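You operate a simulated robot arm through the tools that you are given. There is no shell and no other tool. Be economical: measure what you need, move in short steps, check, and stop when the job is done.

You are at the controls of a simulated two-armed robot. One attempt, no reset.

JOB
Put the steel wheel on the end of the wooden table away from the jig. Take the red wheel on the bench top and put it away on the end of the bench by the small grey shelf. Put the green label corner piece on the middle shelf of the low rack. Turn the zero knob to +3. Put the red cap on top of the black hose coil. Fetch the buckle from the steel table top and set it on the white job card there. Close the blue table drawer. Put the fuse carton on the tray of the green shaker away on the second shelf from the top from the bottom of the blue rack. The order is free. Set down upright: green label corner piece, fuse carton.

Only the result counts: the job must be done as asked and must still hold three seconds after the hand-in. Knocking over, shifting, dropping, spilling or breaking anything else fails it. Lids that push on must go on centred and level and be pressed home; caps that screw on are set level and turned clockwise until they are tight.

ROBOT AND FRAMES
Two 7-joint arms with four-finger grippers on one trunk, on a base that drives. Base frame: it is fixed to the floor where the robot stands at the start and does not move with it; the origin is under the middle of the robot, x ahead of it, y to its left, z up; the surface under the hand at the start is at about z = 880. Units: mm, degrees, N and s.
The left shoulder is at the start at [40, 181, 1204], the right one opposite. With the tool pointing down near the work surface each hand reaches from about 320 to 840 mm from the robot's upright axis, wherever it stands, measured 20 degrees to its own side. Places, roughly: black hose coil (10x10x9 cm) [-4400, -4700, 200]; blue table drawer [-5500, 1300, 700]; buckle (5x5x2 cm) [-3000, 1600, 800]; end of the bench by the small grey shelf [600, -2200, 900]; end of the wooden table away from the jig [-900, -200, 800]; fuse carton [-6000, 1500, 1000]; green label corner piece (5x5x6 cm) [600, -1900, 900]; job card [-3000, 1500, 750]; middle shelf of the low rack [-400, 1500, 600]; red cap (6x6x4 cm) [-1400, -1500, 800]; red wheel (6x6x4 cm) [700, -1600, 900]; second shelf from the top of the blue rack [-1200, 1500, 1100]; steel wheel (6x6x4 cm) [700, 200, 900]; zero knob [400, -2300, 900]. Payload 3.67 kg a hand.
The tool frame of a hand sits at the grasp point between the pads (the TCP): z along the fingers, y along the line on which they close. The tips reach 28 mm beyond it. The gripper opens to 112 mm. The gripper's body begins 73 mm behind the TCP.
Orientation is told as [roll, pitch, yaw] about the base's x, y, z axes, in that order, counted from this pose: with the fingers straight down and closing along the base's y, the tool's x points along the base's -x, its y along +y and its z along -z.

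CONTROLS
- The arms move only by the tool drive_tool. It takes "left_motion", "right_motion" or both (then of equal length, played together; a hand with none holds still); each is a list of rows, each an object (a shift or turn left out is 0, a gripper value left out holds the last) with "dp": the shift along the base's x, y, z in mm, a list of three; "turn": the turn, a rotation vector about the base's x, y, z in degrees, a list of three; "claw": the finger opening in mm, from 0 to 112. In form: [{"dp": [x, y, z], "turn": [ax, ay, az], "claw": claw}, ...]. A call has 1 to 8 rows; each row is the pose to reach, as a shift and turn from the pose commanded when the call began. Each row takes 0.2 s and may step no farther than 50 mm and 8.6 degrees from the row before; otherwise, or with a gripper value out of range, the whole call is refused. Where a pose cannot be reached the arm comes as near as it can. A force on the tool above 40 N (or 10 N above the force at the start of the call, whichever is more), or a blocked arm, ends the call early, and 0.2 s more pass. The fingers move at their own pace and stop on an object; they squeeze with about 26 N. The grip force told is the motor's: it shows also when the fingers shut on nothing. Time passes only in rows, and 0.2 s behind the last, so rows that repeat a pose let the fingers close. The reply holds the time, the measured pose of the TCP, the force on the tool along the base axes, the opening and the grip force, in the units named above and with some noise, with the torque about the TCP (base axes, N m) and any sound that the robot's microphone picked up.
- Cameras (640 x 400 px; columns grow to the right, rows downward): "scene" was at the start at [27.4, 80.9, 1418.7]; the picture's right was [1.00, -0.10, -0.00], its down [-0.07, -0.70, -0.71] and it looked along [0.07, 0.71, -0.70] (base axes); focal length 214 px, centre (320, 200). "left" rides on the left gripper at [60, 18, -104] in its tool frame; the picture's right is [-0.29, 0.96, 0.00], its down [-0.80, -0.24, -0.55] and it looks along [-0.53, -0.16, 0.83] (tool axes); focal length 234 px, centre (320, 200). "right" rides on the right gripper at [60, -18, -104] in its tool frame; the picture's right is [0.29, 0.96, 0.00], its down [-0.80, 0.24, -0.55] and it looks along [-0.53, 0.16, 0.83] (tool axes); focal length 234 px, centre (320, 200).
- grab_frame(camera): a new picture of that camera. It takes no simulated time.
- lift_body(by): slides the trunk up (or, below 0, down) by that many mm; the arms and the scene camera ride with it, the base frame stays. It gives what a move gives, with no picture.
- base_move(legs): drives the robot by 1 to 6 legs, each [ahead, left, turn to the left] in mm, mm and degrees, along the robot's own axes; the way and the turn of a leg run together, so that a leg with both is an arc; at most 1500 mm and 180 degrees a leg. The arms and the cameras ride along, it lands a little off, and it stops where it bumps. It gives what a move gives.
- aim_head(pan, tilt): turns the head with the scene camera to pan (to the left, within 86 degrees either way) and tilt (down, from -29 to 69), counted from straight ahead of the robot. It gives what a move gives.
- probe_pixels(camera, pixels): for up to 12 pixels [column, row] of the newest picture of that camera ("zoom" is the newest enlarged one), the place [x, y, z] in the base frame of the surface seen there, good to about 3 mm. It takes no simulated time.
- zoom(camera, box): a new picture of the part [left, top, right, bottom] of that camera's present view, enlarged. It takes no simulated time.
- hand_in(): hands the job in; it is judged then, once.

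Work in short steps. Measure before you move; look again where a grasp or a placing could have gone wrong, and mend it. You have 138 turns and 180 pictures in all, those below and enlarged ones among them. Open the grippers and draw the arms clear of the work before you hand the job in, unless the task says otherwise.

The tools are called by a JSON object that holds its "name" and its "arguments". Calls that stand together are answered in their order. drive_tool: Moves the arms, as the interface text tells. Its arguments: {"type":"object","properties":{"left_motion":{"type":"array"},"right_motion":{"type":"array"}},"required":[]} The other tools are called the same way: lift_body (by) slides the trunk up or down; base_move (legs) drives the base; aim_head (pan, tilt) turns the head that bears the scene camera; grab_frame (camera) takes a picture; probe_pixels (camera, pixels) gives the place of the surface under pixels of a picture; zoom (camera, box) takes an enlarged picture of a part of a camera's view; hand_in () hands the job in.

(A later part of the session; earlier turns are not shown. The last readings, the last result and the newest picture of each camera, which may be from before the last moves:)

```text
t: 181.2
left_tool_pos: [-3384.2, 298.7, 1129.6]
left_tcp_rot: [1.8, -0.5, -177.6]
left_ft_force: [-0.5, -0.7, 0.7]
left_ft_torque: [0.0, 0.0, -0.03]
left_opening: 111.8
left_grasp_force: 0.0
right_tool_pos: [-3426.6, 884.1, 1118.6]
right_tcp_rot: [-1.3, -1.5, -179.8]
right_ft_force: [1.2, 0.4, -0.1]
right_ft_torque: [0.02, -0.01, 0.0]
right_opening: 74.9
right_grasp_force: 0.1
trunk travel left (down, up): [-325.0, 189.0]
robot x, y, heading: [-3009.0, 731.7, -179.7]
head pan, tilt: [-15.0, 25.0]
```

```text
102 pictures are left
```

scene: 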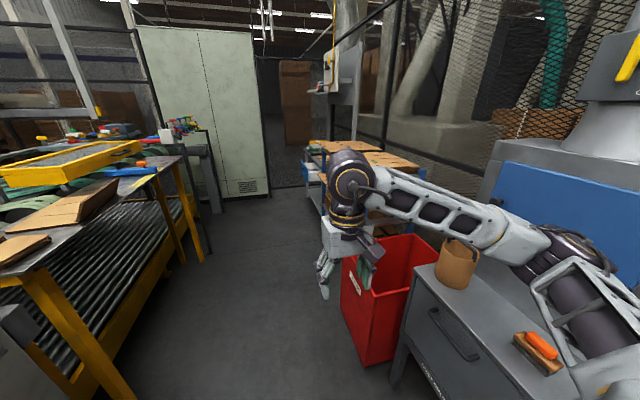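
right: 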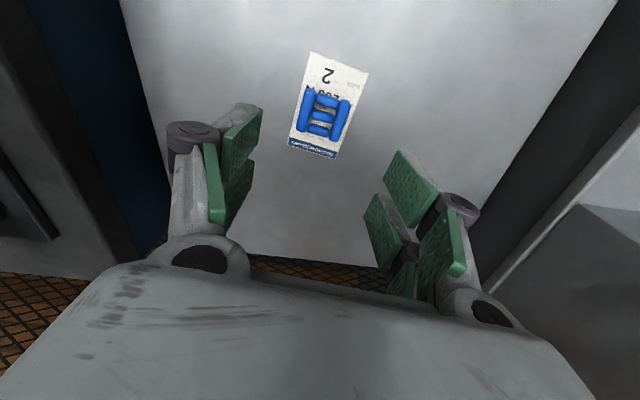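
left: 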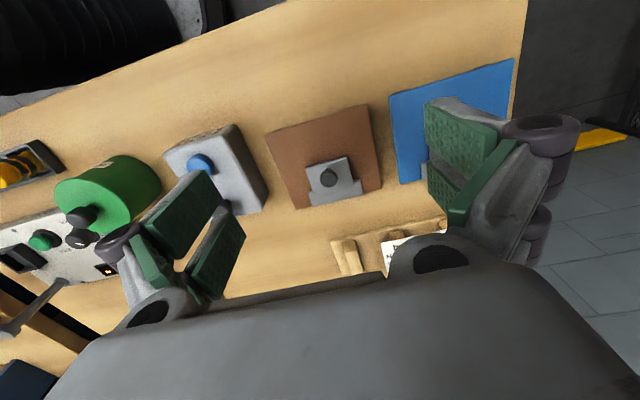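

I probe the aisle width at the red bin and the yellow stand.

{"name": "probe_pixels", "arguments": {"camera": "scene", "pixels": [[363, 365], [343, 290], [205, 262], [133, 398], [308, 185], [312, 205], [222, 195], [270, 190], [345, 255], [130, 165], [185, 160], [320, 145]]}}

```text
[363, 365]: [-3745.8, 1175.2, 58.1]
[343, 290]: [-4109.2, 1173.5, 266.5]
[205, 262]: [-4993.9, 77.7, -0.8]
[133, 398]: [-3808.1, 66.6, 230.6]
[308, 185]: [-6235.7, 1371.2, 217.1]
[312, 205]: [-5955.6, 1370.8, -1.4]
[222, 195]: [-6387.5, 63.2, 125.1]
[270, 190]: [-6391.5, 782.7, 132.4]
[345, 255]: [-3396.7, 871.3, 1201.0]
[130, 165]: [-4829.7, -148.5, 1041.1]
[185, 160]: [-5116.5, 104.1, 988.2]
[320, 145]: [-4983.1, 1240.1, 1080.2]
```

Aisle y≈105…1173 is clear. I drive 1700 and look right-ahead.

{"name": "base_move", "arguments": {"legs": [[1500, 0, 0], [200, 30, 0]]}}

{"name": "aim_head", "arguments": {"pan": -40, "tilt": 30}}

{"name": "grab_frame", "arguments": {"camera": "scene"}}

```text
t: 190.1
left_tool_pos: [-5086.3, 243.9, 1129.6]
left_tcp_rot: [1.8, -0.5, -177.2]
left_ft_force: [-0.2, 0.5, 1.1]
left_ft_torque: [0.02, -0.01, 0.02]
left_opening: 111.7
left_grasp_force: 0.0
right_tool_pos: [-5134.8, 829.0, 1118.8]
right_tcp_rot: [-1.3, -1.7, -179.2]
right_ft_force: [-0.4, -0.2, -0.1]
right_ft_torque: [-0.01, -0.03, -0.01]
right_opening: 75.1
right_grasp_force: 0.1
trunk travel left (down, up): [-325.0, 189.0]
robot x, y, heading: [-4712.0, 679.0, -179.0]
head pan, tilt: [-15.0, 25.0]
```

```text
t: 191.0
left_tool_pos: [-5086.2, 243.6, 1130.8]
left_tcp_rot: [1.8, -0.4, -177.1]
left_ft_force: [-0.3, -0.6, 0.0]
left_ft_torque: [0.01, 0.01, 0.0]
left_opening: 112.1
left_grasp_force: 0.0
right_tool_pos: [-5133.9, 828.9, 1119.9]
right_tcp_rot: [-1.3, -1.6, -179.1]
right_ft_force: [0.3, 0.5, 0.2]
right_ft_torque: [0.02, -0.01, 0.02]
right_opening: 75.0
right_grasp_force: 0.0
trunk travel left (down, up): [-325.0, 189.0]
robot x, y, heading: [-4716.6, 680.1, -179.0]
head pan, tilt: [-40.0, 30.0]
```

```text
101 pictures are left
```

scene: 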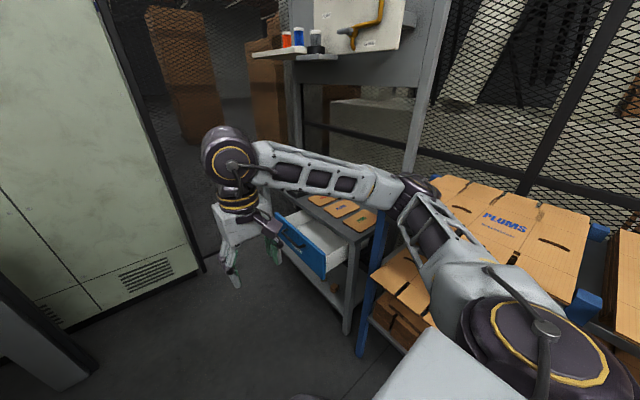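

The open blue drawer shows at (305,245). I probe it, then drive on 600 mm and turn toward it.

{"name": "probe_pixels", "arguments": {"camera": "scene", "pixels": [[300, 235], [325, 270], [290, 240], [350, 250], [300, 262], [375, 215], [335, 200], [300, 120], [265, 50]]}}

{"name": "base_move", "arguments": {"legs": [[700, 0, 0], [0, 0, -91]]}}

{"name": "aim_head", "arguments": {"pan": 0, "tilt": 35}}

{"name": "grab_frame", "arguments": {"camera": "scene"}}

```text
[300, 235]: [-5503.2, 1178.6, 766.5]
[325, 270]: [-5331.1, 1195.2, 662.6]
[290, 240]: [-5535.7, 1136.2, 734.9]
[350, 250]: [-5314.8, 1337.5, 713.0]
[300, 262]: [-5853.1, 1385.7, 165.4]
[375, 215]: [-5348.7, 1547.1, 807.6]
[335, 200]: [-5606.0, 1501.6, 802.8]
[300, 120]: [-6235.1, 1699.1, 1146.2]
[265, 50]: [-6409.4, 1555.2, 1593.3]
```

```text
t: 193.8
left_tool_pos: [-5417.3, 207.3, 1136.8]
left_tcp_rot: [2.8, -0.6, -168.2]
left_ft_force: [-0.1, 0.2, -0.4]
left_ft_torque: [0.06, -0.02, -0.02]
left_opening: 112.0
left_grasp_force: 0.1
right_tool_pos: [-5552.1, 784.5, 1121.1]
right_tcp_rot: [-0.7, -2.1, -171.2]
right_ft_force: [-0.4, 0.3, 1.2]
right_ft_torque: [0.01, -0.03, 0.0]
right_opening: 75.2
right_grasp_force: 0.1
trunk travel left (down, up): [-325.0, 189.0]
robot x, y, heading: [-5120.5, 680.2, -170.7]
head pan, tilt: [-40.0, 30.0]
stopped in leg 1: the robot was blocked; the commanded pose is now the measured one
```

```text
t: 194.8
left_tool_pos: [-5416.7, 208.0, 1137.5]
left_tcp_rot: [2.8, -0.8, -168.7]
left_ft_force: [-0.7, 0.2, 0.0]
left_ft_torque: [-0.03, 0.0, 0.0]
left_opening: 112.1
left_grasp_force: 0.0
right_tool_pos: [-5547.6, 786.5, 1121.9]
right_tcp_rot: [-0.6, -2.4, -171.2]
right_ft_force: [0.2, 0.7, 0.3]
right_ft_torque: [-0.05, 0.01, -0.01]
right_opening: 75.0
right_grasp_force: 0.0
trunk travel left (down, up): [-325.0, 189.0]
robot x, y, heading: [-5119.5, 680.6, -171.2]
head pan, tilt: [0.0, 35.0]
```

```text
100 pictures are left
```

scene: 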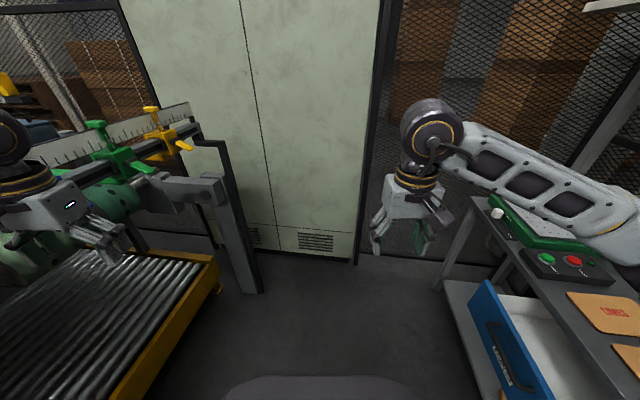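

The left arm touched the clamp frame on the left. I back up 150, turn to +y there, then look.

{"name": "base_move", "arguments": {"legs": [[-150, 0, 0], [0, 0, -98.5]]}}

{"name": "aim_head", "arguments": {"pan": 60, "tilt": 30}}

{"name": "grab_frame", "arguments": {"camera": "scene"}}

```text
t: 198.4
left_tool_pos: [-5387.3, 358.5, 1140.9]
left_tcp_rot: [3.9, -0.8, 168.0]
left_ft_force: [-0.4, -1.0, 0.1]
left_ft_torque: [0.05, -0.07, -0.01]
left_opening: 112.1
left_grasp_force: 0.1
right_tool_pos: [-5257.6, 951.5, 1118.0]
right_tcp_rot: [-0.5, -2.0, 163.1]
right_ft_force: [-0.5, 0.3, -0.1]
right_ft_torque: [-0.06, -0.04, 0.01]
right_opening: 75.1
right_grasp_force: 0.0
trunk travel left (down, up): [-325.0, 189.0]
robot x, y, heading: [-4911.5, 667.6, 163.4]
head pan, tilt: [0.0, 35.0]
stopped in leg 2: the robot was blocked; the commanded pose is now the measured one
```

```text
t: 199.7
left_tool_pos: [-5385.6, 360.1, 1142.5]
left_tcp_rot: [3.8, -0.7, 167.6]
left_ft_force: [0.2, -0.4, 0.0]
left_ft_torque: [0.04, -0.01, 0.02]
left_opening: 111.9
left_grasp_force: 0.1
right_tool_pos: [-5254.8, 950.3, 1119.2]
right_tcp_rot: [-0.4, -2.0, 162.9]
right_ft_force: [-0.5, -0.8, -1.1]
right_ft_torque: [0.0, 0.0, 0.01]
right_opening: 74.9
right_grasp_force: 0.1
trunk travel left (down, up): [-325.0, 189.0]
robot x, y, heading: [-4913.5, 665.6, 163.0]
head pan, tilt: [60.0, 30.0]
```

```text
99 pictures are left
```

scene: 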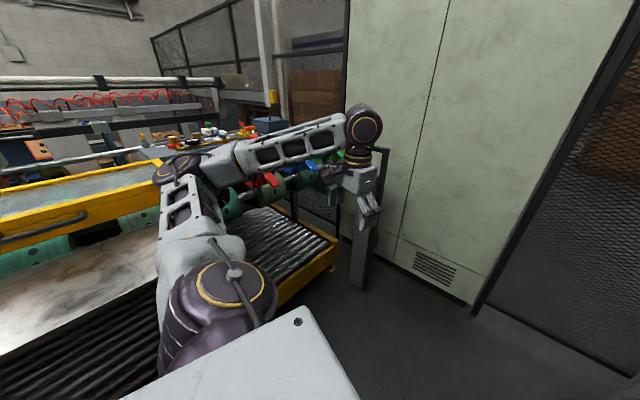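

Either the left forearm (near the clamps) or the right elbow (near the plank rack) blocks. I look to the right.

{"name": "aim_head", "arguments": {"pan": -60, "tilt": 35}}

{"name": "grab_frame", "arguments": {"camera": "scene"}}

{"name": "probe_pixels", "arguments": {"camera": "scene", "pixels": [[320, 200]]}}

```text
t: 201.7
left_tool_pos: [-5385.7, 359.5, 1141.6]
left_tcp_rot: [3.8, -0.7, 167.7]
left_ft_force: [-0.2, 0.1, 0.0]
left_ft_torque: [-0.01, -0.02, -0.02]
left_opening: 112.2
left_grasp_force: 0.0
right_tool_pos: [-5256.7, 951.0, 1119.5]
right_tcp_rot: [-0.4, -2.1, 163.0]
right_ft_force: [0.9, -0.1, 0.3]
right_ft_torque: [-0.01, 0.0, -0.04]
right_opening: 74.7
right_grasp_force: 0.0
trunk travel left (down, up): [-325.0, 189.0]
robot x, y, heading: [-4909.9, 670.4, 163.2]
head pan, tilt: [-60.0, 35.0]
```

```text
98 pictures are left
```

scene: 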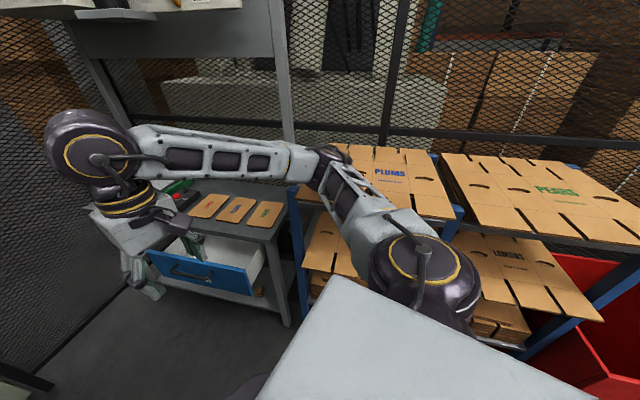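

```text
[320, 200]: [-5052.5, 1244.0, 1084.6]
```

The right elbow hangs just over the planks (z≈1085). I raise the trunk fully so elbows clear everything, then finish the turn.

{"name": "base_move", "arguments": {"legs": [[0, 20, 4]]}}

{"name": "lift_body", "arguments": {"by": 185}}

{"name": "base_move", "arguments": {"legs": [[0, 0, -77]]}}

{"name": "grab_frame", "arguments": {"camera": "scene"}}

```text
t: 202.5
left_tool_pos: [-5386.2, 357.7, 1138.6]
left_tcp_rot: [3.7, -0.3, 168.0]
left_ft_force: [-0.2, -0.3, -0.3]
left_ft_torque: [-0.01, 0.03, 0.06]
left_opening: 112.0
left_grasp_force: 0.2
right_tool_pos: [-5269.8, 946.0, 1117.0]
right_tcp_rot: [-0.2, -1.6, 164.2]
right_ft_force: [0.1, -0.4, 0.5]
right_ft_torque: [-0.03, 0.0, -0.04]
right_opening: 75.1
right_grasp_force: 0.1
trunk travel left (down, up): [-325.0, 189.0]
robot x, y, heading: [-4912.4, 662.0, 164.6]
head pan, tilt: [-60.0, 35.0]
stopped in leg 1: the robot was blocked; the commanded pose is now the measured one
```

```text
t: 204.6
left_tool_pos: [-5391.4, 334.3, 1314.8]
left_tcp_rot: [2.4, -0.2, 168.1]
left_ft_force: [-1.2, -0.6, 0.9]
left_ft_torque: [0.04, 0.0, 0.0]
left_opening: 112.0
left_grasp_force: 0.0
right_tool_pos: [-5274.6, 922.3, 1304.8]
right_tcp_rot: [-1.4, -1.7, 164.3]
right_ft_force: [-0.3, 0.1, -0.5]
right_ft_torque: [0.05, -0.02, 0.03]
right_opening: 75.1
right_grasp_force: 0.1
trunk travel left (down, up): [-510.0, 4.0]
robot x, y, heading: [-4911.0, 657.4, 164.5]
head pan, tilt: [-60.0, 35.0]
```

```text
t: 208.7
left_tool_pos: [-5333.7, 1056.8, 1315.5]
left_tcp_rot: [2.6, -0.2, 90.5]
left_ft_force: [1.3, -0.1, -0.6]
left_ft_torque: [-0.01, 0.02, 0.03]
left_opening: 112.0
left_grasp_force: 0.0
right_tool_pos: [-4735.7, 1070.0, 1305.1]
right_tcp_rot: [-1.2, -1.7, 86.8]
right_ft_force: [0.0, -0.1, -0.5]
right_ft_torque: [0.04, 0.0, 0.0]
right_opening: 74.8
right_grasp_force: 0.1
trunk travel left (down, up): [-510.0, 4.0]
robot x, y, heading: [-4913.2, 661.8, 87.2]
head pan, tilt: [-60.0, 35.0]
```

```text
97 pictures are left
```

scene: 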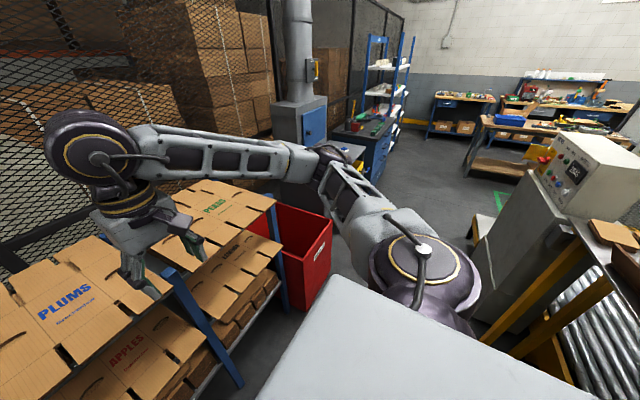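

Free now, facing +y. I strafe 560 mm left toward the drawer and look ahead.

{"name": "base_move", "arguments": {"legs": [[0, 0, 2.8], [0, 560, 0]]}}

{"name": "aim_head", "arguments": {"pan": 10, "tilt": 45}}

{"name": "grab_frame", "arguments": {"camera": "scene"}}

```text
t: 212.4
left_tool_pos: [-5918.4, 1030.7, 1315.4]
left_tcp_rot: [2.7, -0.2, 93.9]
left_ft_force: [0.6, -0.2, -0.5]
left_ft_torque: [-0.03, 0.02, 0.0]
left_opening: 111.8
left_grasp_force: 0.0
right_tool_pos: [-5320.3, 1078.4, 1304.5]
right_tcp_rot: [-1.3, -1.7, 90.1]
right_ft_force: [-0.6, 0.3, -0.1]
right_ft_torque: [0.0, 0.01, -0.03]
right_opening: 75.1
right_grasp_force: 0.0
trunk travel left (down, up): [-510.0, 4.0]
robot x, y, heading: [-5475.0, 659.4, 90.6]
head pan, tilt: [-60.0, 35.0]
```

```text
t: 213.8
left_tool_pos: [-5919.1, 1030.4, 1315.6]
left_tcp_rot: [2.6, -0.2, 93.9]
left_ft_force: [0.8, 1.0, -0.8]
left_ft_torque: [0.01, 0.02, 0.0]
left_opening: 112.1
left_grasp_force: 0.1
right_tool_pos: [-5322.3, 1078.4, 1304.1]
right_tcp_rot: [-1.4, -1.7, 90.1]
right_ft_force: [-0.1, -0.6, 0.3]
right_ft_torque: [-0.02, -0.03, -0.01]
right_opening: 75.2
right_grasp_force: 0.0
trunk travel left (down, up): [-510.0, 4.0]
robot x, y, heading: [-5476.1, 659.1, 90.5]
head pan, tilt: [10.0, 45.0]
```

```text
96 pictures are left
```

scene: 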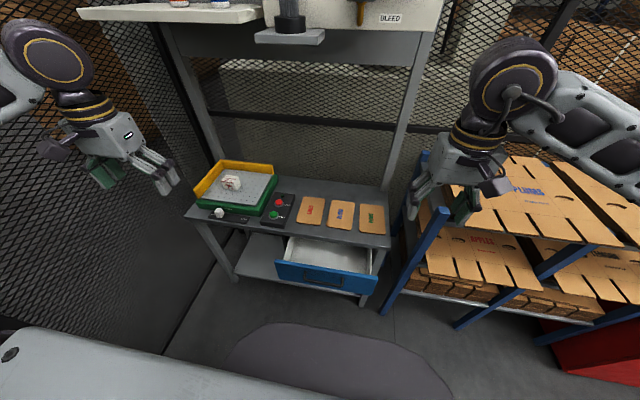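

The shaker with the fuse carton is at (233,183), the drawer front at (325,280). I zoom and probe both.

{"name": "zoom", "arguments": {"camera": "scene", "box": [180, 150, 300, 240]}}

{"name": "probe_pixels", "arguments": {"camera": "zoom", "pixels": [[275, 175], [250, 160], [300, 165], [275, 195], [350, 220], [250, 230], [130, 210], [250, 70], [420, 290], [200, 290], [300, 330], [520, 250]]}}

{"name": "probe_pixels", "arguments": {"camera": "scene", "pixels": [[325, 272], [280, 268], [370, 280], [325, 280], [340, 283], [315, 283], [330, 290], [325, 240], [385, 240], [180, 212], [388, 190], [290, 40]]}}

```text
4.44 times, centred on (240, 195) of scene
```

zoom: 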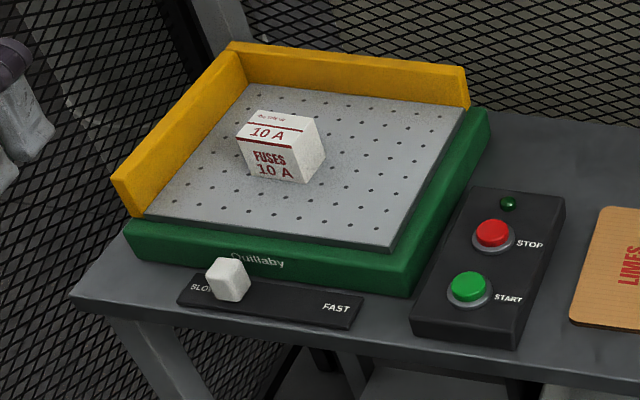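

```text
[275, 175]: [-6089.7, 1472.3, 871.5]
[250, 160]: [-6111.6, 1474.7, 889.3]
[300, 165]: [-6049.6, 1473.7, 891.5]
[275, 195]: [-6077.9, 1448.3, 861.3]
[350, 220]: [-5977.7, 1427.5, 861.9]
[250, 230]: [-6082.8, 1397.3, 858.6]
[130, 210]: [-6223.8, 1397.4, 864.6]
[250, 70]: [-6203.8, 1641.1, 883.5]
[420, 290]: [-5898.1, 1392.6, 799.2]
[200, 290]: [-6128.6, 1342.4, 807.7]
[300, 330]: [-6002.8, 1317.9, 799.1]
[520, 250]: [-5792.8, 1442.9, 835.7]
```

```text
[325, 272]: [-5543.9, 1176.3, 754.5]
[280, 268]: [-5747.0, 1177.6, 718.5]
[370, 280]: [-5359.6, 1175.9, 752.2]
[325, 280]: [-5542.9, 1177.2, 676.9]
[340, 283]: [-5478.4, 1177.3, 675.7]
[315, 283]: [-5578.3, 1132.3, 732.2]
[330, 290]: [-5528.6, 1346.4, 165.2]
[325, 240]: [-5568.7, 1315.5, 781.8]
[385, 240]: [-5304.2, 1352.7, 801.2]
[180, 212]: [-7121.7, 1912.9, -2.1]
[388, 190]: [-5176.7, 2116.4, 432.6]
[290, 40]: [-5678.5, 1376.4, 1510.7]
```

Table top z≈800, drawer front y≈1177 (open ~135 mm), handle at y≈1132, z≈730. I zoom on the drawer handle and lower the trunk 300.

{"name": "zoom", "arguments": {"camera": "scene", "box": [260, 220, 400, 310]}}

{"name": "probe_pixels", "arguments": {"camera": "zoom", "pixels": [[215, 268], [215, 285], [300, 290], [355, 295], [360, 275], [290, 275], [80, 190], [510, 240], [120, 60], [270, 285]]}}

{"name": "lift_body", "arguments": {"by": -300}}

```text
4.44 times, centred on (330, 265) of scene
```

zoom: 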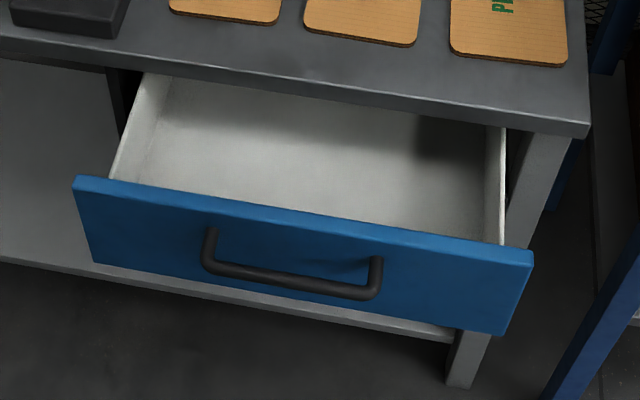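

```text
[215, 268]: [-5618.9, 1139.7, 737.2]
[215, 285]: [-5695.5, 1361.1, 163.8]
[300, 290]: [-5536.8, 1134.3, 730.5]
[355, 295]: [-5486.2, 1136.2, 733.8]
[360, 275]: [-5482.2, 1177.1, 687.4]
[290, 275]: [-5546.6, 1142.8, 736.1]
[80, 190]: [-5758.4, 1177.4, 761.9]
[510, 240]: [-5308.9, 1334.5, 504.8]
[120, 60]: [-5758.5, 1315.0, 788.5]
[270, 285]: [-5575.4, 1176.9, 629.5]
```

```text
t: 216.8
left_tool_pos: [-5918.8, 1031.0, 1015.8]
left_tcp_rot: [2.6, -0.2, 93.9]
left_ft_force: [0.0, -0.1, 0.3]
left_ft_torque: [-0.01, -0.04, 0.03]
left_opening: 111.9
left_grasp_force: 0.1
right_tool_pos: [-5321.3, 1077.8, 1006.3]
right_tcp_rot: [-1.3, -1.7, 90.1]
right_ft_force: [0.8, -0.1, 0.0]
right_ft_torque: [0.0, 0.01, -0.03]
right_opening: 75.0
right_grasp_force: 0.1
trunk travel left (down, up): [-210.0, 304.0]
robot x, y, heading: [-5477.7, 660.0, 90.5]
head pan, tilt: [10.0, 45.0]
```

Handle bar: x −5625…−5475, y≈1130, z≈735. I bring the closed left hand in front of its middle.

{"name": "drive_tool", "arguments": {"left_motion": [{"dp": [37, 2, -28], "claw": 0}, {"dp": [74, 4, -56]}, {"dp": [111, 6, -84]}, {"dp": [148, 8, -112]}, {"dp": [185, 10, -140]}, {"dp": [222, 12, -168]}, {"dp": [259, 14, -196]}, {"dp": [296, 16, -224]}]}}

{"name": "drive_tool", "arguments": {"left_motion": [{"dp": [37, 10, -28]}, {"dp": [73, 20, -57]}, {"dp": [73, 35, -57]}]}}

{"name": "grab_frame", "arguments": {"camera": "scene"}}

```text
t: 218.6
left_tool_pos: [-5621.8, 1047.2, 790.9]
left_tcp_rot: [2.8, -0.3, 94.0]
left_ft_force: [0.2, -0.1, -0.2]
left_ft_torque: [0.0, 0.01, 0.03]
left_opening: 0.0
left_grasp_force: 25.8
right_tool_pos: [-5321.4, 1078.9, 1004.6]
right_tcp_rot: [-1.3, -1.7, 90.1]
right_ft_force: [0.1, -0.2, -0.3]
right_ft_torque: [-0.03, -0.02, -0.02]
right_opening: 74.8
right_grasp_force: 0.2
trunk travel left (down, up): [-210.0, 304.0]
robot x, y, heading: [-5478.4, 659.0, 90.3]
head pan, tilt: [10.0, 45.0]
```

```text
t: 219.4
left_tool_pos: [-5549.4, 1081.7, 734.9]
left_tcp_rot: [2.7, -0.2, 93.9]
left_ft_force: [0.2, 1.1, 0.3]
left_ft_torque: [-0.01, -0.01, 0.01]
left_opening: 0.1
left_grasp_force: 25.8
right_tool_pos: [-5320.6, 1079.1, 1005.1]
right_tcp_rot: [-1.2, -1.8, 90.0]
right_ft_force: [-0.8, 0.6, 0.2]
right_ft_torque: [-0.01, 0.0, -0.01]
right_opening: 75.2
right_grasp_force: 0.1
trunk travel left (down, up): [-210.0, 304.0]
robot x, y, heading: [-5477.4, 660.6, 90.4]
head pan, tilt: [10.0, 45.0]
```

```text
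93 pictures are left
```

scene: 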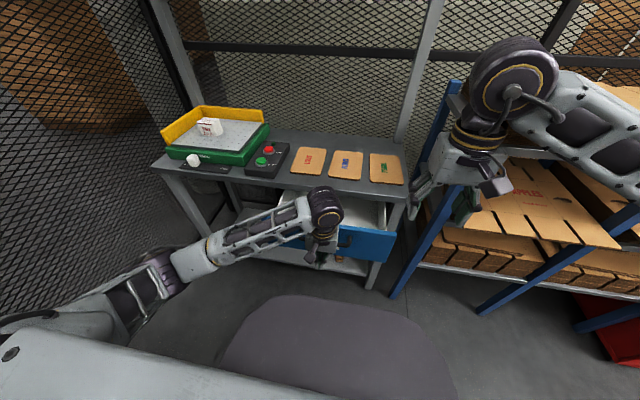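

In position. I push the handle forward in 20 mm rows.

{"name": "drive_tool", "arguments": {"left_motion": [{"dp": [0, 20, 0]}, {"dp": [0, 40, 0]}, {"dp": [0, 60, 0]}, {"dp": [0, 80, 0]}, {"dp": [0, 100, 0]}, {"dp": [0, 120, 0]}, {"dp": [0, 138, 0]}, {"dp": [0, 150, 0]}]}}

{"name": "grab_frame", "arguments": {"camera": "scene"}}

```text
t: 221.2
left_tool_pos: [-5550.0, 1231.8, 734.8]
left_tcp_rot: [2.6, -0.1, 93.9]
left_ft_force: [0.4, -0.9, 0.2]
left_ft_torque: [0.0, -0.01, 0.0]
left_opening: 0.2
left_grasp_force: 25.7
right_tool_pos: [-5322.0, 1078.6, 1004.4]
right_tcp_rot: [-1.3, -1.7, 90.1]
right_ft_force: [0.2, -0.4, -0.2]
right_ft_torque: [-0.01, -0.01, 0.01]
right_opening: 75.2
right_grasp_force: 0.1
trunk travel left (down, up): [-210.0, 304.0]
robot x, y, heading: [-5474.7, 658.9, 90.4]
head pan, tilt: [10.0, 45.0]
```

```text
92 pictures are left
```

scene: 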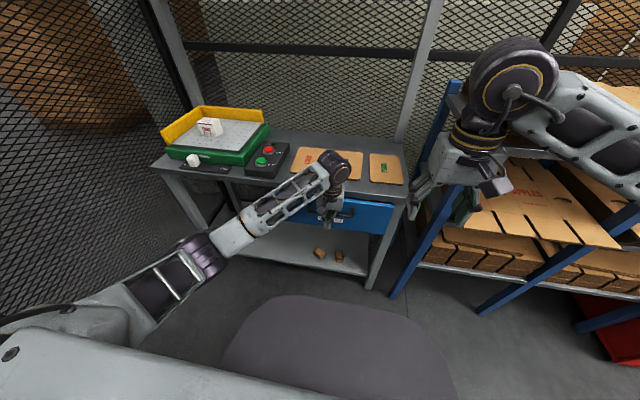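

It moves in freely. I keep pushing until it stops.

{"name": "drive_tool", "arguments": {"left_motion": [{"dp": [0, 10, 0]}, {"dp": [0, 20, 0]}, {"dp": [0, 30, 0]}, {"dp": [0, 40, 0]}, {"dp": [0, 50, 0]}]}}

{"name": "zoom", "arguments": {"camera": "scene", "box": [260, 150, 420, 270]}}

{"name": "probe_pixels", "arguments": {"camera": "zoom", "pixels": [[450, 230], [450, 190], [400, 230], [500, 210]]}}

```text
t: 221.9
left_tool_pos: [-5551.0, 1249.1, 734.6]
left_tcp_rot: [2.9, 0.9, 93.6]
left_ft_force: [-3.3, -25.0, 13.8]
left_ft_torque: [0.21, -0.13, -0.11]
left_opening: 0.2
left_grasp_force: 25.7
right_tool_pos: [-5322.4, 1076.4, 1006.4]
right_tcp_rot: [-1.2, -1.8, 90.2]
right_ft_force: [0.0, 0.4, -0.1]
right_ft_torque: [-0.06, -0.02, 0.0]
right_opening: 75.1
right_grasp_force: 0.1
trunk travel left (down, up): [-210.0, 304.0]
robot x, y, heading: [-5474.9, 661.5, 90.2]
head pan, tilt: [10.0, 45.0]
stopped in row 3 (left hand): the force on the tool passed its limit at 47 N (the readings are from after the stop); the commanded pose is now the measured one
```

```text
3.33 times, centred on (340, 210) of scene
```

zoom: 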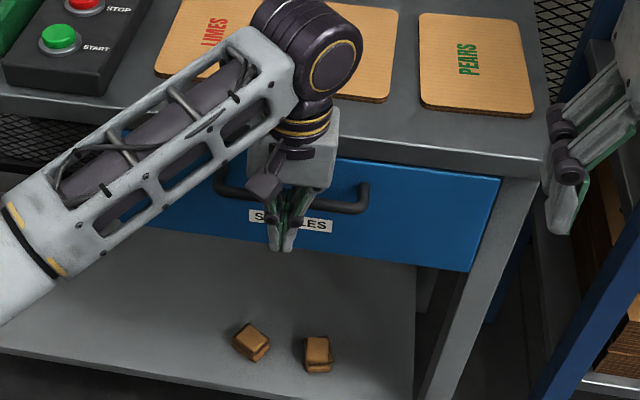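

```text
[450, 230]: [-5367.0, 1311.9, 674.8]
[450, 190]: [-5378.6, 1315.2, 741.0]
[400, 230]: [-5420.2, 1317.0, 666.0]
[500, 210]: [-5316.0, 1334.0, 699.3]
```

The drawer stopped flush (front y≈1314). I withdraw the left hand back and up.

{"name": "drive_tool", "arguments": {"left_motion": [{"dp": [0, -45, 0]}, {"dp": [0, -90, 10]}, {"dp": [-20, -100, 52]}, {"dp": [-50, -100, 90]}, {"dp": [-85, -100, 125]}, {"dp": [-120, -100, 160]}, {"dp": [-155, -100, 195]}, {"dp": [-190, -100, 230]}]}}

{"name": "base_move", "arguments": {"legs": [[0, 300, 0], [130, 0, 0]]}}

{"name": "aim_head", "arguments": {"pan": 20, "tilt": 45}}

{"name": "grab_frame", "arguments": {"camera": "scene"}}

{"name": "grab_frame", "arguments": {"camera": "left"}}

```text
t: 223.7
left_tool_pos: [-5740.5, 1151.7, 963.4]
left_tcp_rot: [2.8, 0.6, 93.7]
left_ft_force: [-0.6, 0.3, 0.4]
left_ft_torque: [0.02, -0.02, 0.03]
left_opening: 0.1
left_grasp_force: 26.7
right_tool_pos: [-5323.2, 1076.7, 1005.7]
right_tcp_rot: [-1.3, -1.9, 90.2]
right_ft_force: [-0.3, 0.4, -0.1]
right_ft_torque: [-0.01, -0.01, 0.02]
right_opening: 75.3
right_grasp_force: 0.0
trunk travel left (down, up): [-210.0, 304.0]
robot x, y, heading: [-5478.5, 661.7, 90.3]
head pan, tilt: [10.0, 45.0]
```

```text
t: 226.7
left_tool_pos: [-6040.1, 1281.4, 961.8]
left_tcp_rot: [2.8, 0.6, 93.7]
left_ft_force: [-0.3, 1.5, -0.1]
left_ft_torque: [-0.05, -0.02, 0.03]
left_opening: 0.0
left_grasp_force: 25.8
right_tool_pos: [-5620.8, 1206.4, 1005.1]
right_tcp_rot: [-1.3, -1.7, 90.2]
right_ft_force: [0.0, 0.5, 0.4]
right_ft_torque: [-0.01, -0.03, 0.02]
right_opening: 75.0
right_grasp_force: 0.0
trunk travel left (down, up): [-210.0, 304.0]
robot x, y, heading: [-5774.5, 785.9, 90.4]
head pan, tilt: [10.0, 45.0]
```

```text
t: 227.4
left_tool_pos: [-6039.5, 1281.1, 961.6]
left_tcp_rot: [2.8, 0.6, 93.6]
left_ft_force: [-0.1, -0.5, 0.4]
left_ft_torque: [0.0, 0.06, 0.03]
left_opening: 0.2
left_grasp_force: 25.6
right_tool_pos: [-5621.7, 1206.4, 1006.0]
right_tcp_rot: [-1.3, -1.8, 90.2]
right_ft_force: [0.2, 0.2, -0.8]
right_ft_torque: [-0.01, -0.04, -0.01]
right_opening: 75.0
right_grasp_force: 0.0
trunk travel left (down, up): [-210.0, 304.0]
robot x, y, heading: [-5776.0, 786.0, 90.4]
head pan, tilt: [20.0, 45.0]
```

```text
90 pictures are left
```

scene: 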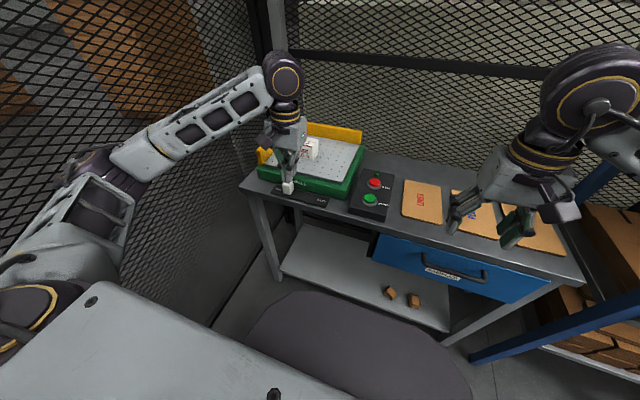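

```text
89 pictures are left
```

left: 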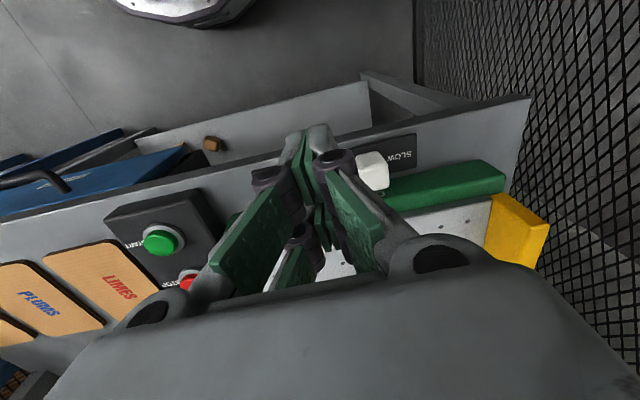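

Drawer is closed. I zoom on the carton at (312,150) for its exact pose.

{"name": "zoom", "arguments": {"camera": "scene", "box": [250, 110, 370, 200]}}

{"name": "drive_tool", "arguments": {"left_motion": [{"dp": [0, 5, 35], "claw": 90}, {"dp": [0, 10, 80]}, {"dp": [-15, 45, 95]}, {"dp": [-30, 85, 95]}, {"dp": [-43, 120, 95]}]}}

{"name": "grab_frame", "arguments": {"camera": "left"}}

```text
4.44 times, centred on (310, 155) of scene
```

zoom: 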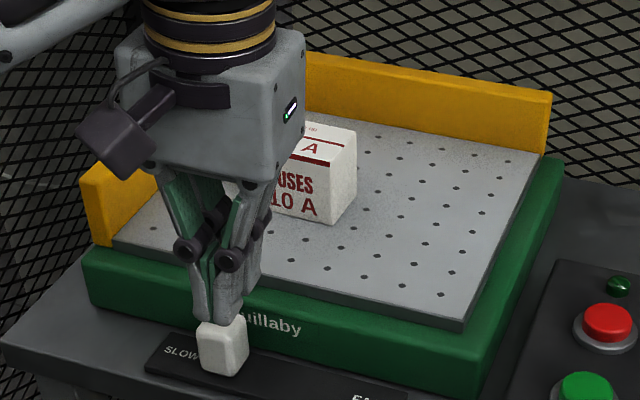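

```text
t: 228.6
left_tool_pos: [-6084.3, 1402.3, 1057.3]
left_tcp_rot: [2.8, 0.6, 93.7]
left_ft_force: [0.3, -0.6, -0.7]
left_ft_torque: [-0.02, 0.01, 0.01]
left_opening: 89.9
left_grasp_force: 0.0
right_tool_pos: [-5620.2, 1207.0, 1004.4]
right_tcp_rot: [-1.3, -1.7, 90.2]
right_ft_force: [-0.1, 1.1, 1.2]
right_ft_torque: [-0.01, 0.03, 0.0]
right_opening: 74.7
right_grasp_force: 0.0
trunk travel left (down, up): [-210.0, 304.0]
robot x, y, heading: [-5778.5, 784.4, 90.4]
head pan, tilt: [20.0, 45.0]
```

```text
87 pictures are left
```

left: 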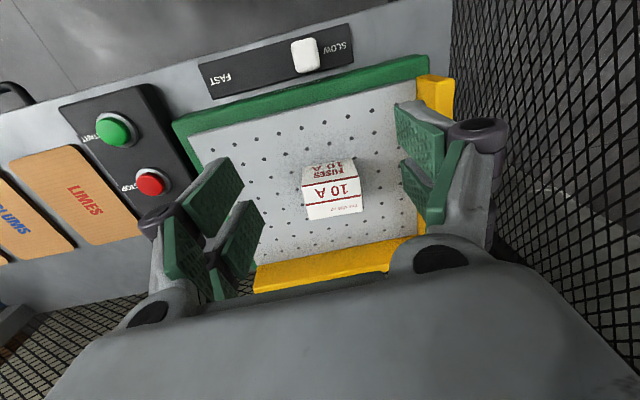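

The carton is at (332,190) in the left view. I zoom and probe its top corners.

{"name": "zoom", "arguments": {"camera": "left", "box": [280, 140, 390, 240]}}

{"name": "probe_pixels", "arguments": {"camera": "left", "pixels": [[308, 184], [353, 182], [310, 216], [358, 208], [333, 197], [330, 170], [306, 166], [352, 162], [320, 235], [420, 90], [435, 110], [300, 275]]}}

```text
4.00 times, centred on (335, 190) of left
```

zoom: 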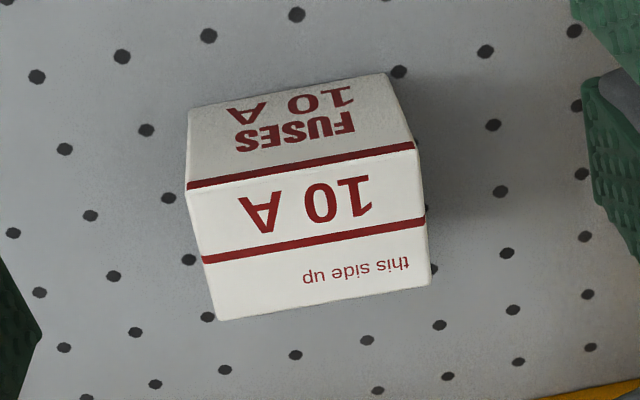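

```text
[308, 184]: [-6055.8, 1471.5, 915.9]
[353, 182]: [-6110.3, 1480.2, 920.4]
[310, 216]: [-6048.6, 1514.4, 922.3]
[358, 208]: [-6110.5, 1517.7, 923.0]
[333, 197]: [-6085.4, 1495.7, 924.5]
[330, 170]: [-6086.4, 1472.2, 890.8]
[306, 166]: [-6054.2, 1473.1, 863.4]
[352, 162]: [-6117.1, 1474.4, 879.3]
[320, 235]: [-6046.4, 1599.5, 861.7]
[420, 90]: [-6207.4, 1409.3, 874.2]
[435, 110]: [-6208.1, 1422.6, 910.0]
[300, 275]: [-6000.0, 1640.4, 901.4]
```

Carton: centre (−6082,1497), 62×45 mm, top z 923, on tray z 862, turned about −8°. I tilt the left tool 45° and pre-position.

{"name": "drive_tool", "arguments": {"left_motion": [{"dp": [-1, 4, -5], "turn": [7.5, -0.5, 0], "claw": 95}, {"dp": [-2, 8, -15], "turn": [15, -1, 0]}, {"dp": [-3, 12, -30], "turn": [22.5, -1.5, 0]}, {"dp": [-5, 16, -48], "turn": [30, -2, 0]}, {"dp": [-6, 20, -66], "turn": [37.5, -2.4, 0]}, {"dp": [-7, 25, -86], "turn": [45, -2.8, 0]}]}}

{"name": "grab_frame", "arguments": {"camera": "left"}}

```text
t: 230.0
left_tool_pos: [-6072.4, 1430.5, 973.3]
left_tcp_rot: [-3.7, -44.1, 95.6]
left_ft_force: [0.1, -0.3, 0.0]
left_ft_torque: [0.0, 0.0, -0.01]
left_opening: 95.1
left_grasp_force: 0.1
right_tool_pos: [-5607.5, 1209.4, 1002.4]
right_tcp_rot: [-0.7, -1.5, 90.1]
right_ft_force: [0.5, -0.2, -0.1]
right_ft_torque: [-0.02, 0.0, 0.02]
right_opening: 75.2
right_grasp_force: 0.1
trunk travel left (down, up): [-210.0, 304.0]
robot x, y, heading: [-5774.6, 788.6, 89.9]
head pan, tilt: [20.0, 45.0]
```

```text
85 pictures are left
```

left: 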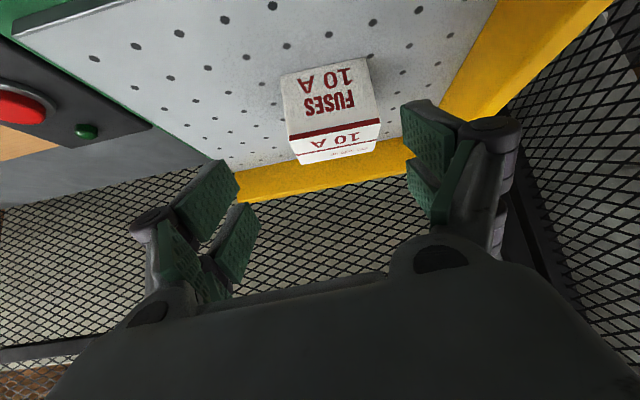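

The left elbow seems to push on the fence (the base crept). I shift the base 130 mm right and compensate with the hand, adding the yaw.

{"name": "base_move", "arguments": {"legs": [[0, -130, 0]]}}

{"name": "drive_tool", "arguments": {"left_motion": [{"dp": [-35, 0, 0], "turn": [0, 1, -4]}, {"dp": [-70, 0, 0], "turn": [0, 2, -8]}, {"dp": [-105, 0, 0], "turn": [0, 3, -12]}, {"dp": [-140, -2, 0], "turn": [0, 3, -13]}]}}

{"name": "grab_frame", "arguments": {"camera": "left"}}

```text
t: 231.3
left_tool_pos: [-5960.4, 1428.1, 970.6]
left_tcp_rot: [-4.3, -44.1, 96.6]
left_ft_force: [0.3, 0.0, 0.1]
left_ft_torque: [-0.03, 0.0, 0.02]
left_opening: 95.0
left_grasp_force: 0.1
right_tool_pos: [-5491.6, 1206.8, 1006.4]
right_tcp_rot: [-1.4, -1.8, 90.2]
right_ft_force: [-0.2, 0.9, -0.2]
right_ft_torque: [-0.03, 0.03, 0.02]
right_opening: 75.0
right_grasp_force: 0.0
trunk travel left (down, up): [-210.0, 304.0]
robot x, y, heading: [-5643.5, 786.7, 90.4]
head pan, tilt: [20.0, 45.0]
```

```text
t: 232.3
left_tool_pos: [-6100.3, 1424.2, 971.7]
left_tcp_rot: [-0.3, -43.9, 80.6]
left_ft_force: [0.2, 0.2, 0.1]
left_ft_torque: [0.05, -0.04, -0.04]
left_opening: 95.0
left_grasp_force: 0.0
right_tool_pos: [-5492.0, 1206.4, 1006.8]
right_tcp_rot: [-1.4, -1.8, 90.2]
right_ft_force: [-0.4, -0.7, 1.1]
right_ft_torque: [-0.01, -0.02, 0.02]
right_opening: 75.1
right_grasp_force: 0.1
trunk travel left (down, up): [-210.0, 304.0]
robot x, y, heading: [-5647.9, 789.7, 90.5]
head pan, tilt: [20.0, 45.0]
```

```text
84 pictures are left
```

left: 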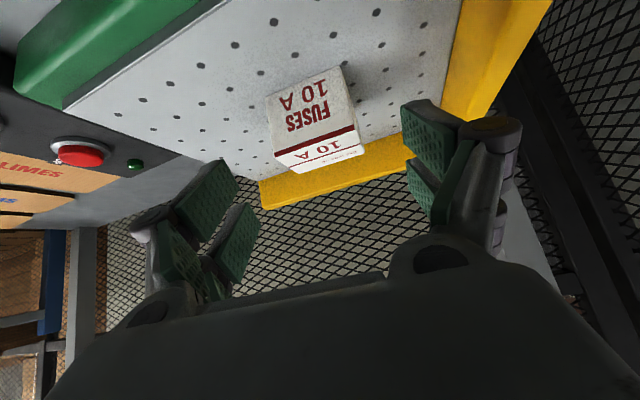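

Aligned with the carton (col ≈315). I advance along the tool axis to (−6084,1490,905) and close.

{"name": "drive_tool", "arguments": {"left_motion": [{"dp": [5, 22, -22]}, {"dp": [10, 44, -45]}, {"dp": [14, 60, -61]}, {"dp": [16, 67, -67]}, {"dp": [16, 67, -67], "claw": 45}, {"dp": [16, 67, -67], "claw": 45}, {"dp": [16, 67, -67], "claw": 45}]}}

{"name": "grab_frame", "arguments": {"camera": "left"}}

```text
t: 233.9
left_tool_pos: [-6084.5, 1493.5, 904.1]
left_tcp_rot: [-0.2, -44.1, 80.8]
left_ft_force: [-0.7, 0.5, 1.3]
left_ft_torque: [0.04, -0.06, 0.05]
left_opening: 69.8
left_grasp_force: 25.4
right_tool_pos: [-5493.7, 1206.5, 1006.1]
right_tcp_rot: [-1.3, -1.6, 90.2]
right_ft_force: [0.2, -0.9, 0.0]
right_ft_torque: [0.01, 0.01, -0.03]
right_opening: 74.8
right_grasp_force: 0.0
trunk travel left (down, up): [-210.0, 304.0]
robot x, y, heading: [-5647.3, 788.3, 90.2]
head pan, tilt: [20.0, 45.0]
```

```text
83 pictures are left
```

left: 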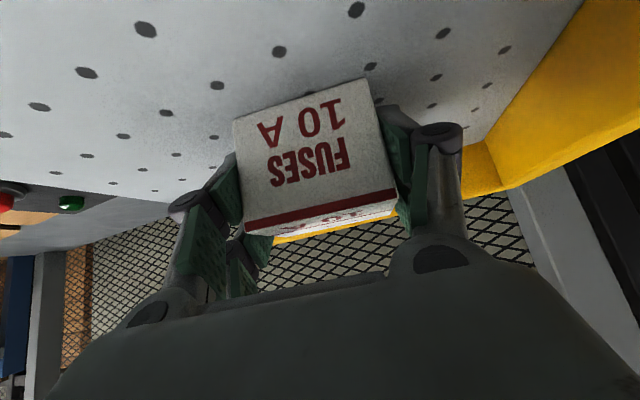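

Held firmly at 70 mm. I lift it and draw back over the table front.

{"name": "drive_tool", "arguments": {"left_motion": [{"dp": [0, 0, 40]}, {"dp": [0, -10, 85]}, {"dp": [5, -45, 115]}, {"dp": [15, -85, 135]}, {"dp": [25, -125, 150]}, {"dp": [40, -165, 160]}, {"dp": [60, -205, 165]}, {"dp": [80, -240, 165]}]}}

{"name": "grab_frame", "arguments": {"camera": "left"}}

{"name": "grab_frame", "arguments": {"camera": "scene"}}

```text
t: 235.7
left_tool_pos: [-6003.9, 1249.4, 1070.2]
left_tcp_rot: [-0.1, -44.0, 80.7]
left_ft_force: [1.0, -0.2, -0.7]
left_ft_torque: [-0.03, 0.02, 0.03]
left_opening: 69.6
left_grasp_force: 26.6
right_tool_pos: [-5492.7, 1206.4, 1005.4]
right_tcp_rot: [-1.3, -1.9, 90.2]
right_ft_force: [-1.2, -0.5, 1.5]
right_ft_torque: [0.0, 0.02, -0.02]
right_opening: 75.1
right_grasp_force: 0.0
trunk travel left (down, up): [-210.0, 304.0]
robot x, y, heading: [-5649.1, 787.2, 90.2]
head pan, tilt: [20.0, 45.0]
```

```text
82 pictures are left
```

left: 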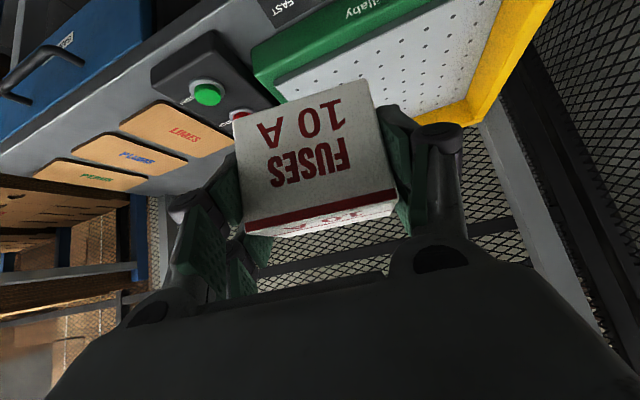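

```text
81 pictures are left
```

scene: 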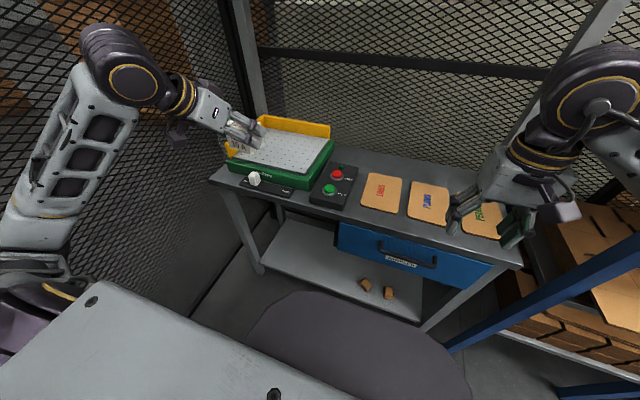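

Carton is secure. I raise the trunk fully and drive back along the aisle.

{"name": "lift_body", "arguments": {"by": 300}}

{"name": "base_move", "arguments": {"legs": [[-90, 0, 0], [0, -740, 0], [0, 0, -90.2], [1500, 0, 0], [1400, 0, 0]]}}

{"name": "aim_head", "arguments": {"pan": 0, "tilt": 30}}

{"name": "grab_frame", "arguments": {"camera": "scene"}}

```text
t: 238.7
left_tool_pos: [-6004.4, 1251.0, 1367.5]
left_tcp_rot: [-0.3, -44.0, 80.7]
left_ft_force: [0.9, 0.0, -0.8]
left_ft_torque: [0.01, 0.01, 0.02]
left_opening: 69.8
left_grasp_force: 26.2
right_tool_pos: [-5492.6, 1208.2, 1304.9]
right_tcp_rot: [-1.3, -1.7, 90.2]
right_ft_force: [0.2, -0.6, -0.2]
right_ft_torque: [-0.02, 0.03, 0.02]
right_opening: 75.0
right_grasp_force: 0.0
trunk travel left (down, up): [-510.0, 4.0]
robot x, y, heading: [-5647.2, 785.3, 90.6]
head pan, tilt: [20.0, 45.0]
```

```text
t: 261.8
left_tool_pos: [-1550.5, 1118.1, 1367.5]
left_tcp_rot: [-0.2, -44.0, -8.8]
left_ft_force: [-1.3, 0.4, -1.4]
left_ft_torque: [-0.05, 0.01, -0.01]
left_opening: 69.5
left_grasp_force: 26.2
right_tool_pos: [-1588.3, 607.3, 1305.1]
right_tcp_rot: [-1.2, -1.7, 0.8]
right_ft_force: [0.4, 0.0, 0.3]
right_ft_torque: [-0.01, 0.04, 0.01]
right_opening: 74.9
right_grasp_force: 0.0
trunk travel left (down, up): [-510.0, 4.0]
robot x, y, heading: [-2009.2, 757.9, 0.8]
head pan, tilt: [20.0, 45.0]
```

```text
t: 262.7
left_tool_pos: [-1549.7, 1118.7, 1368.0]
left_tcp_rot: [-0.4, -44.0, -8.7]
left_ft_force: [-0.1, 0.5, -1.3]
left_ft_torque: [-0.01, -0.01, 0.03]
left_opening: 69.6
left_grasp_force: 25.5
right_tool_pos: [-1586.6, 606.0, 1305.4]
right_tcp_rot: [-1.3, -1.7, 0.8]
right_ft_force: [-0.9, -0.4, -0.3]
right_ft_torque: [-0.01, 0.0, 0.01]
right_opening: 75.0
right_grasp_force: 0.1
trunk travel left (down, up): [-510.0, 4.0]
robot x, y, heading: [-2007.0, 758.1, 1.0]
head pan, tilt: [0.0, 30.0]
```

```text
80 pictures are left
```

scene: 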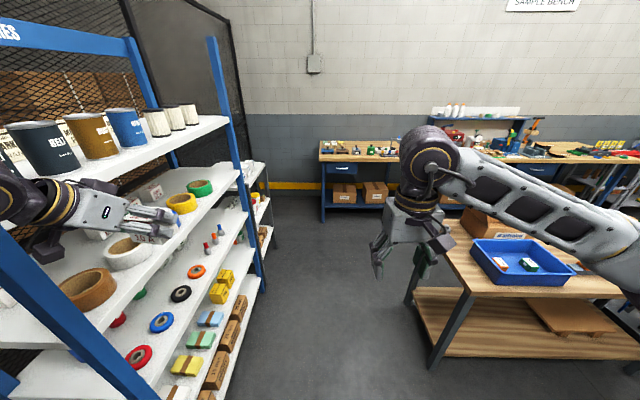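

The left arm is close to the rack (y 1118 vs 1265). I shift right 170, drive on 1330, then turn left to face the rack.

{"name": "base_move", "arguments": {"legs": [[0, -170, -1], [1330, 0, 0], [0, 0, 90]]}}

{"name": "aim_head", "arguments": {"pan": 10, "tilt": 30}}

{"name": "grab_frame", "arguments": {"camera": "scene"}}

```text
t: 274.8
left_tool_pos: [-1009.6, 1059.0, 1367.2]
left_tcp_rot: [-0.3, -44.0, 78.4]
left_ft_force: [-0.4, -0.7, -1.3]
left_ft_torque: [-0.02, 0.0, 0.0]
left_opening: 69.7
left_grasp_force: 26.1
right_tool_pos: [-500.2, 994.8, 1303.9]
right_tcp_rot: [-1.3, -1.8, 88.0]
right_ft_force: [0.1, -0.3, 0.1]
right_ft_torque: [-0.04, -0.01, -0.01]
right_opening: 75.0
right_grasp_force: 0.0
trunk travel left (down, up): [-510.0, 4.0]
robot x, y, heading: [-670.8, 581.9, 88.2]
head pan, tilt: [0.0, 30.0]
```

```text
t: 275.5
left_tool_pos: [-1009.2, 1058.7, 1367.7]
left_tcp_rot: [-0.4, -44.0, 78.5]
left_ft_force: [0.5, -0.6, -0.8]
left_ft_torque: [0.0, -0.02, 0.01]
left_opening: 69.7
left_grasp_force: 26.0
right_tool_pos: [-499.8, 996.1, 1304.2]
right_tcp_rot: [-1.3, -1.8, 88.0]
right_ft_force: [-0.9, -0.1, -0.4]
right_ft_torque: [-0.01, -0.01, 0.0]
right_opening: 75.1
right_grasp_force: 0.1
trunk travel left (down, up): [-510.0, 4.0]
robot x, y, heading: [-670.0, 583.7, 87.9]
head pan, tilt: [10.0, 30.0]
```

```text
79 pictures are left
```

scene: 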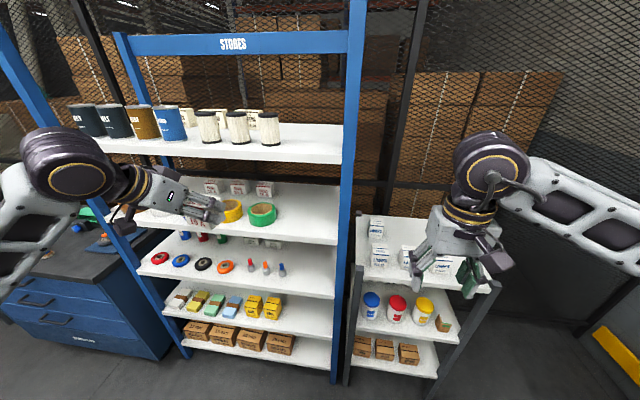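

The second shelf's right part is free at (305,215). I probe it, the tape, the post and the top shelf edge.

{"name": "probe_pixels", "arguments": {"camera": "scene", "pixels": [[305, 220], [300, 240], [330, 235], [278, 214], [265, 218], [347, 220], [300, 160], [300, 130], [320, 205], [285, 238], [330, 160]]}}

{"name": "zoom", "arguments": {"camera": "scene", "box": [200, 120, 380, 260]}}

```text
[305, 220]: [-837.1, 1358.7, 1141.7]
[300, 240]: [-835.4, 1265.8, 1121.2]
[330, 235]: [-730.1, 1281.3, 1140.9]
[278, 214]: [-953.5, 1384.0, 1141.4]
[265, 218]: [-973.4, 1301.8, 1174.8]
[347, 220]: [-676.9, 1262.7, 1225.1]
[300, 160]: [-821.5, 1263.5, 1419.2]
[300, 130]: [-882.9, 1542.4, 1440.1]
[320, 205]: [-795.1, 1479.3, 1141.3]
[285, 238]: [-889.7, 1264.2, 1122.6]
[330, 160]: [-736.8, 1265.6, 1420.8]
```

```text
2.86 times, centred on (290, 190) of scene
```

zoom: 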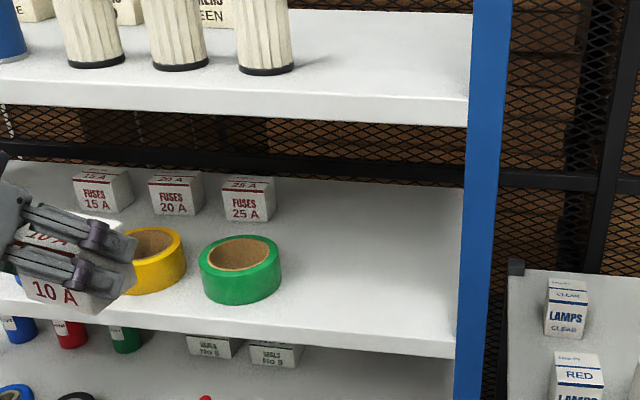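

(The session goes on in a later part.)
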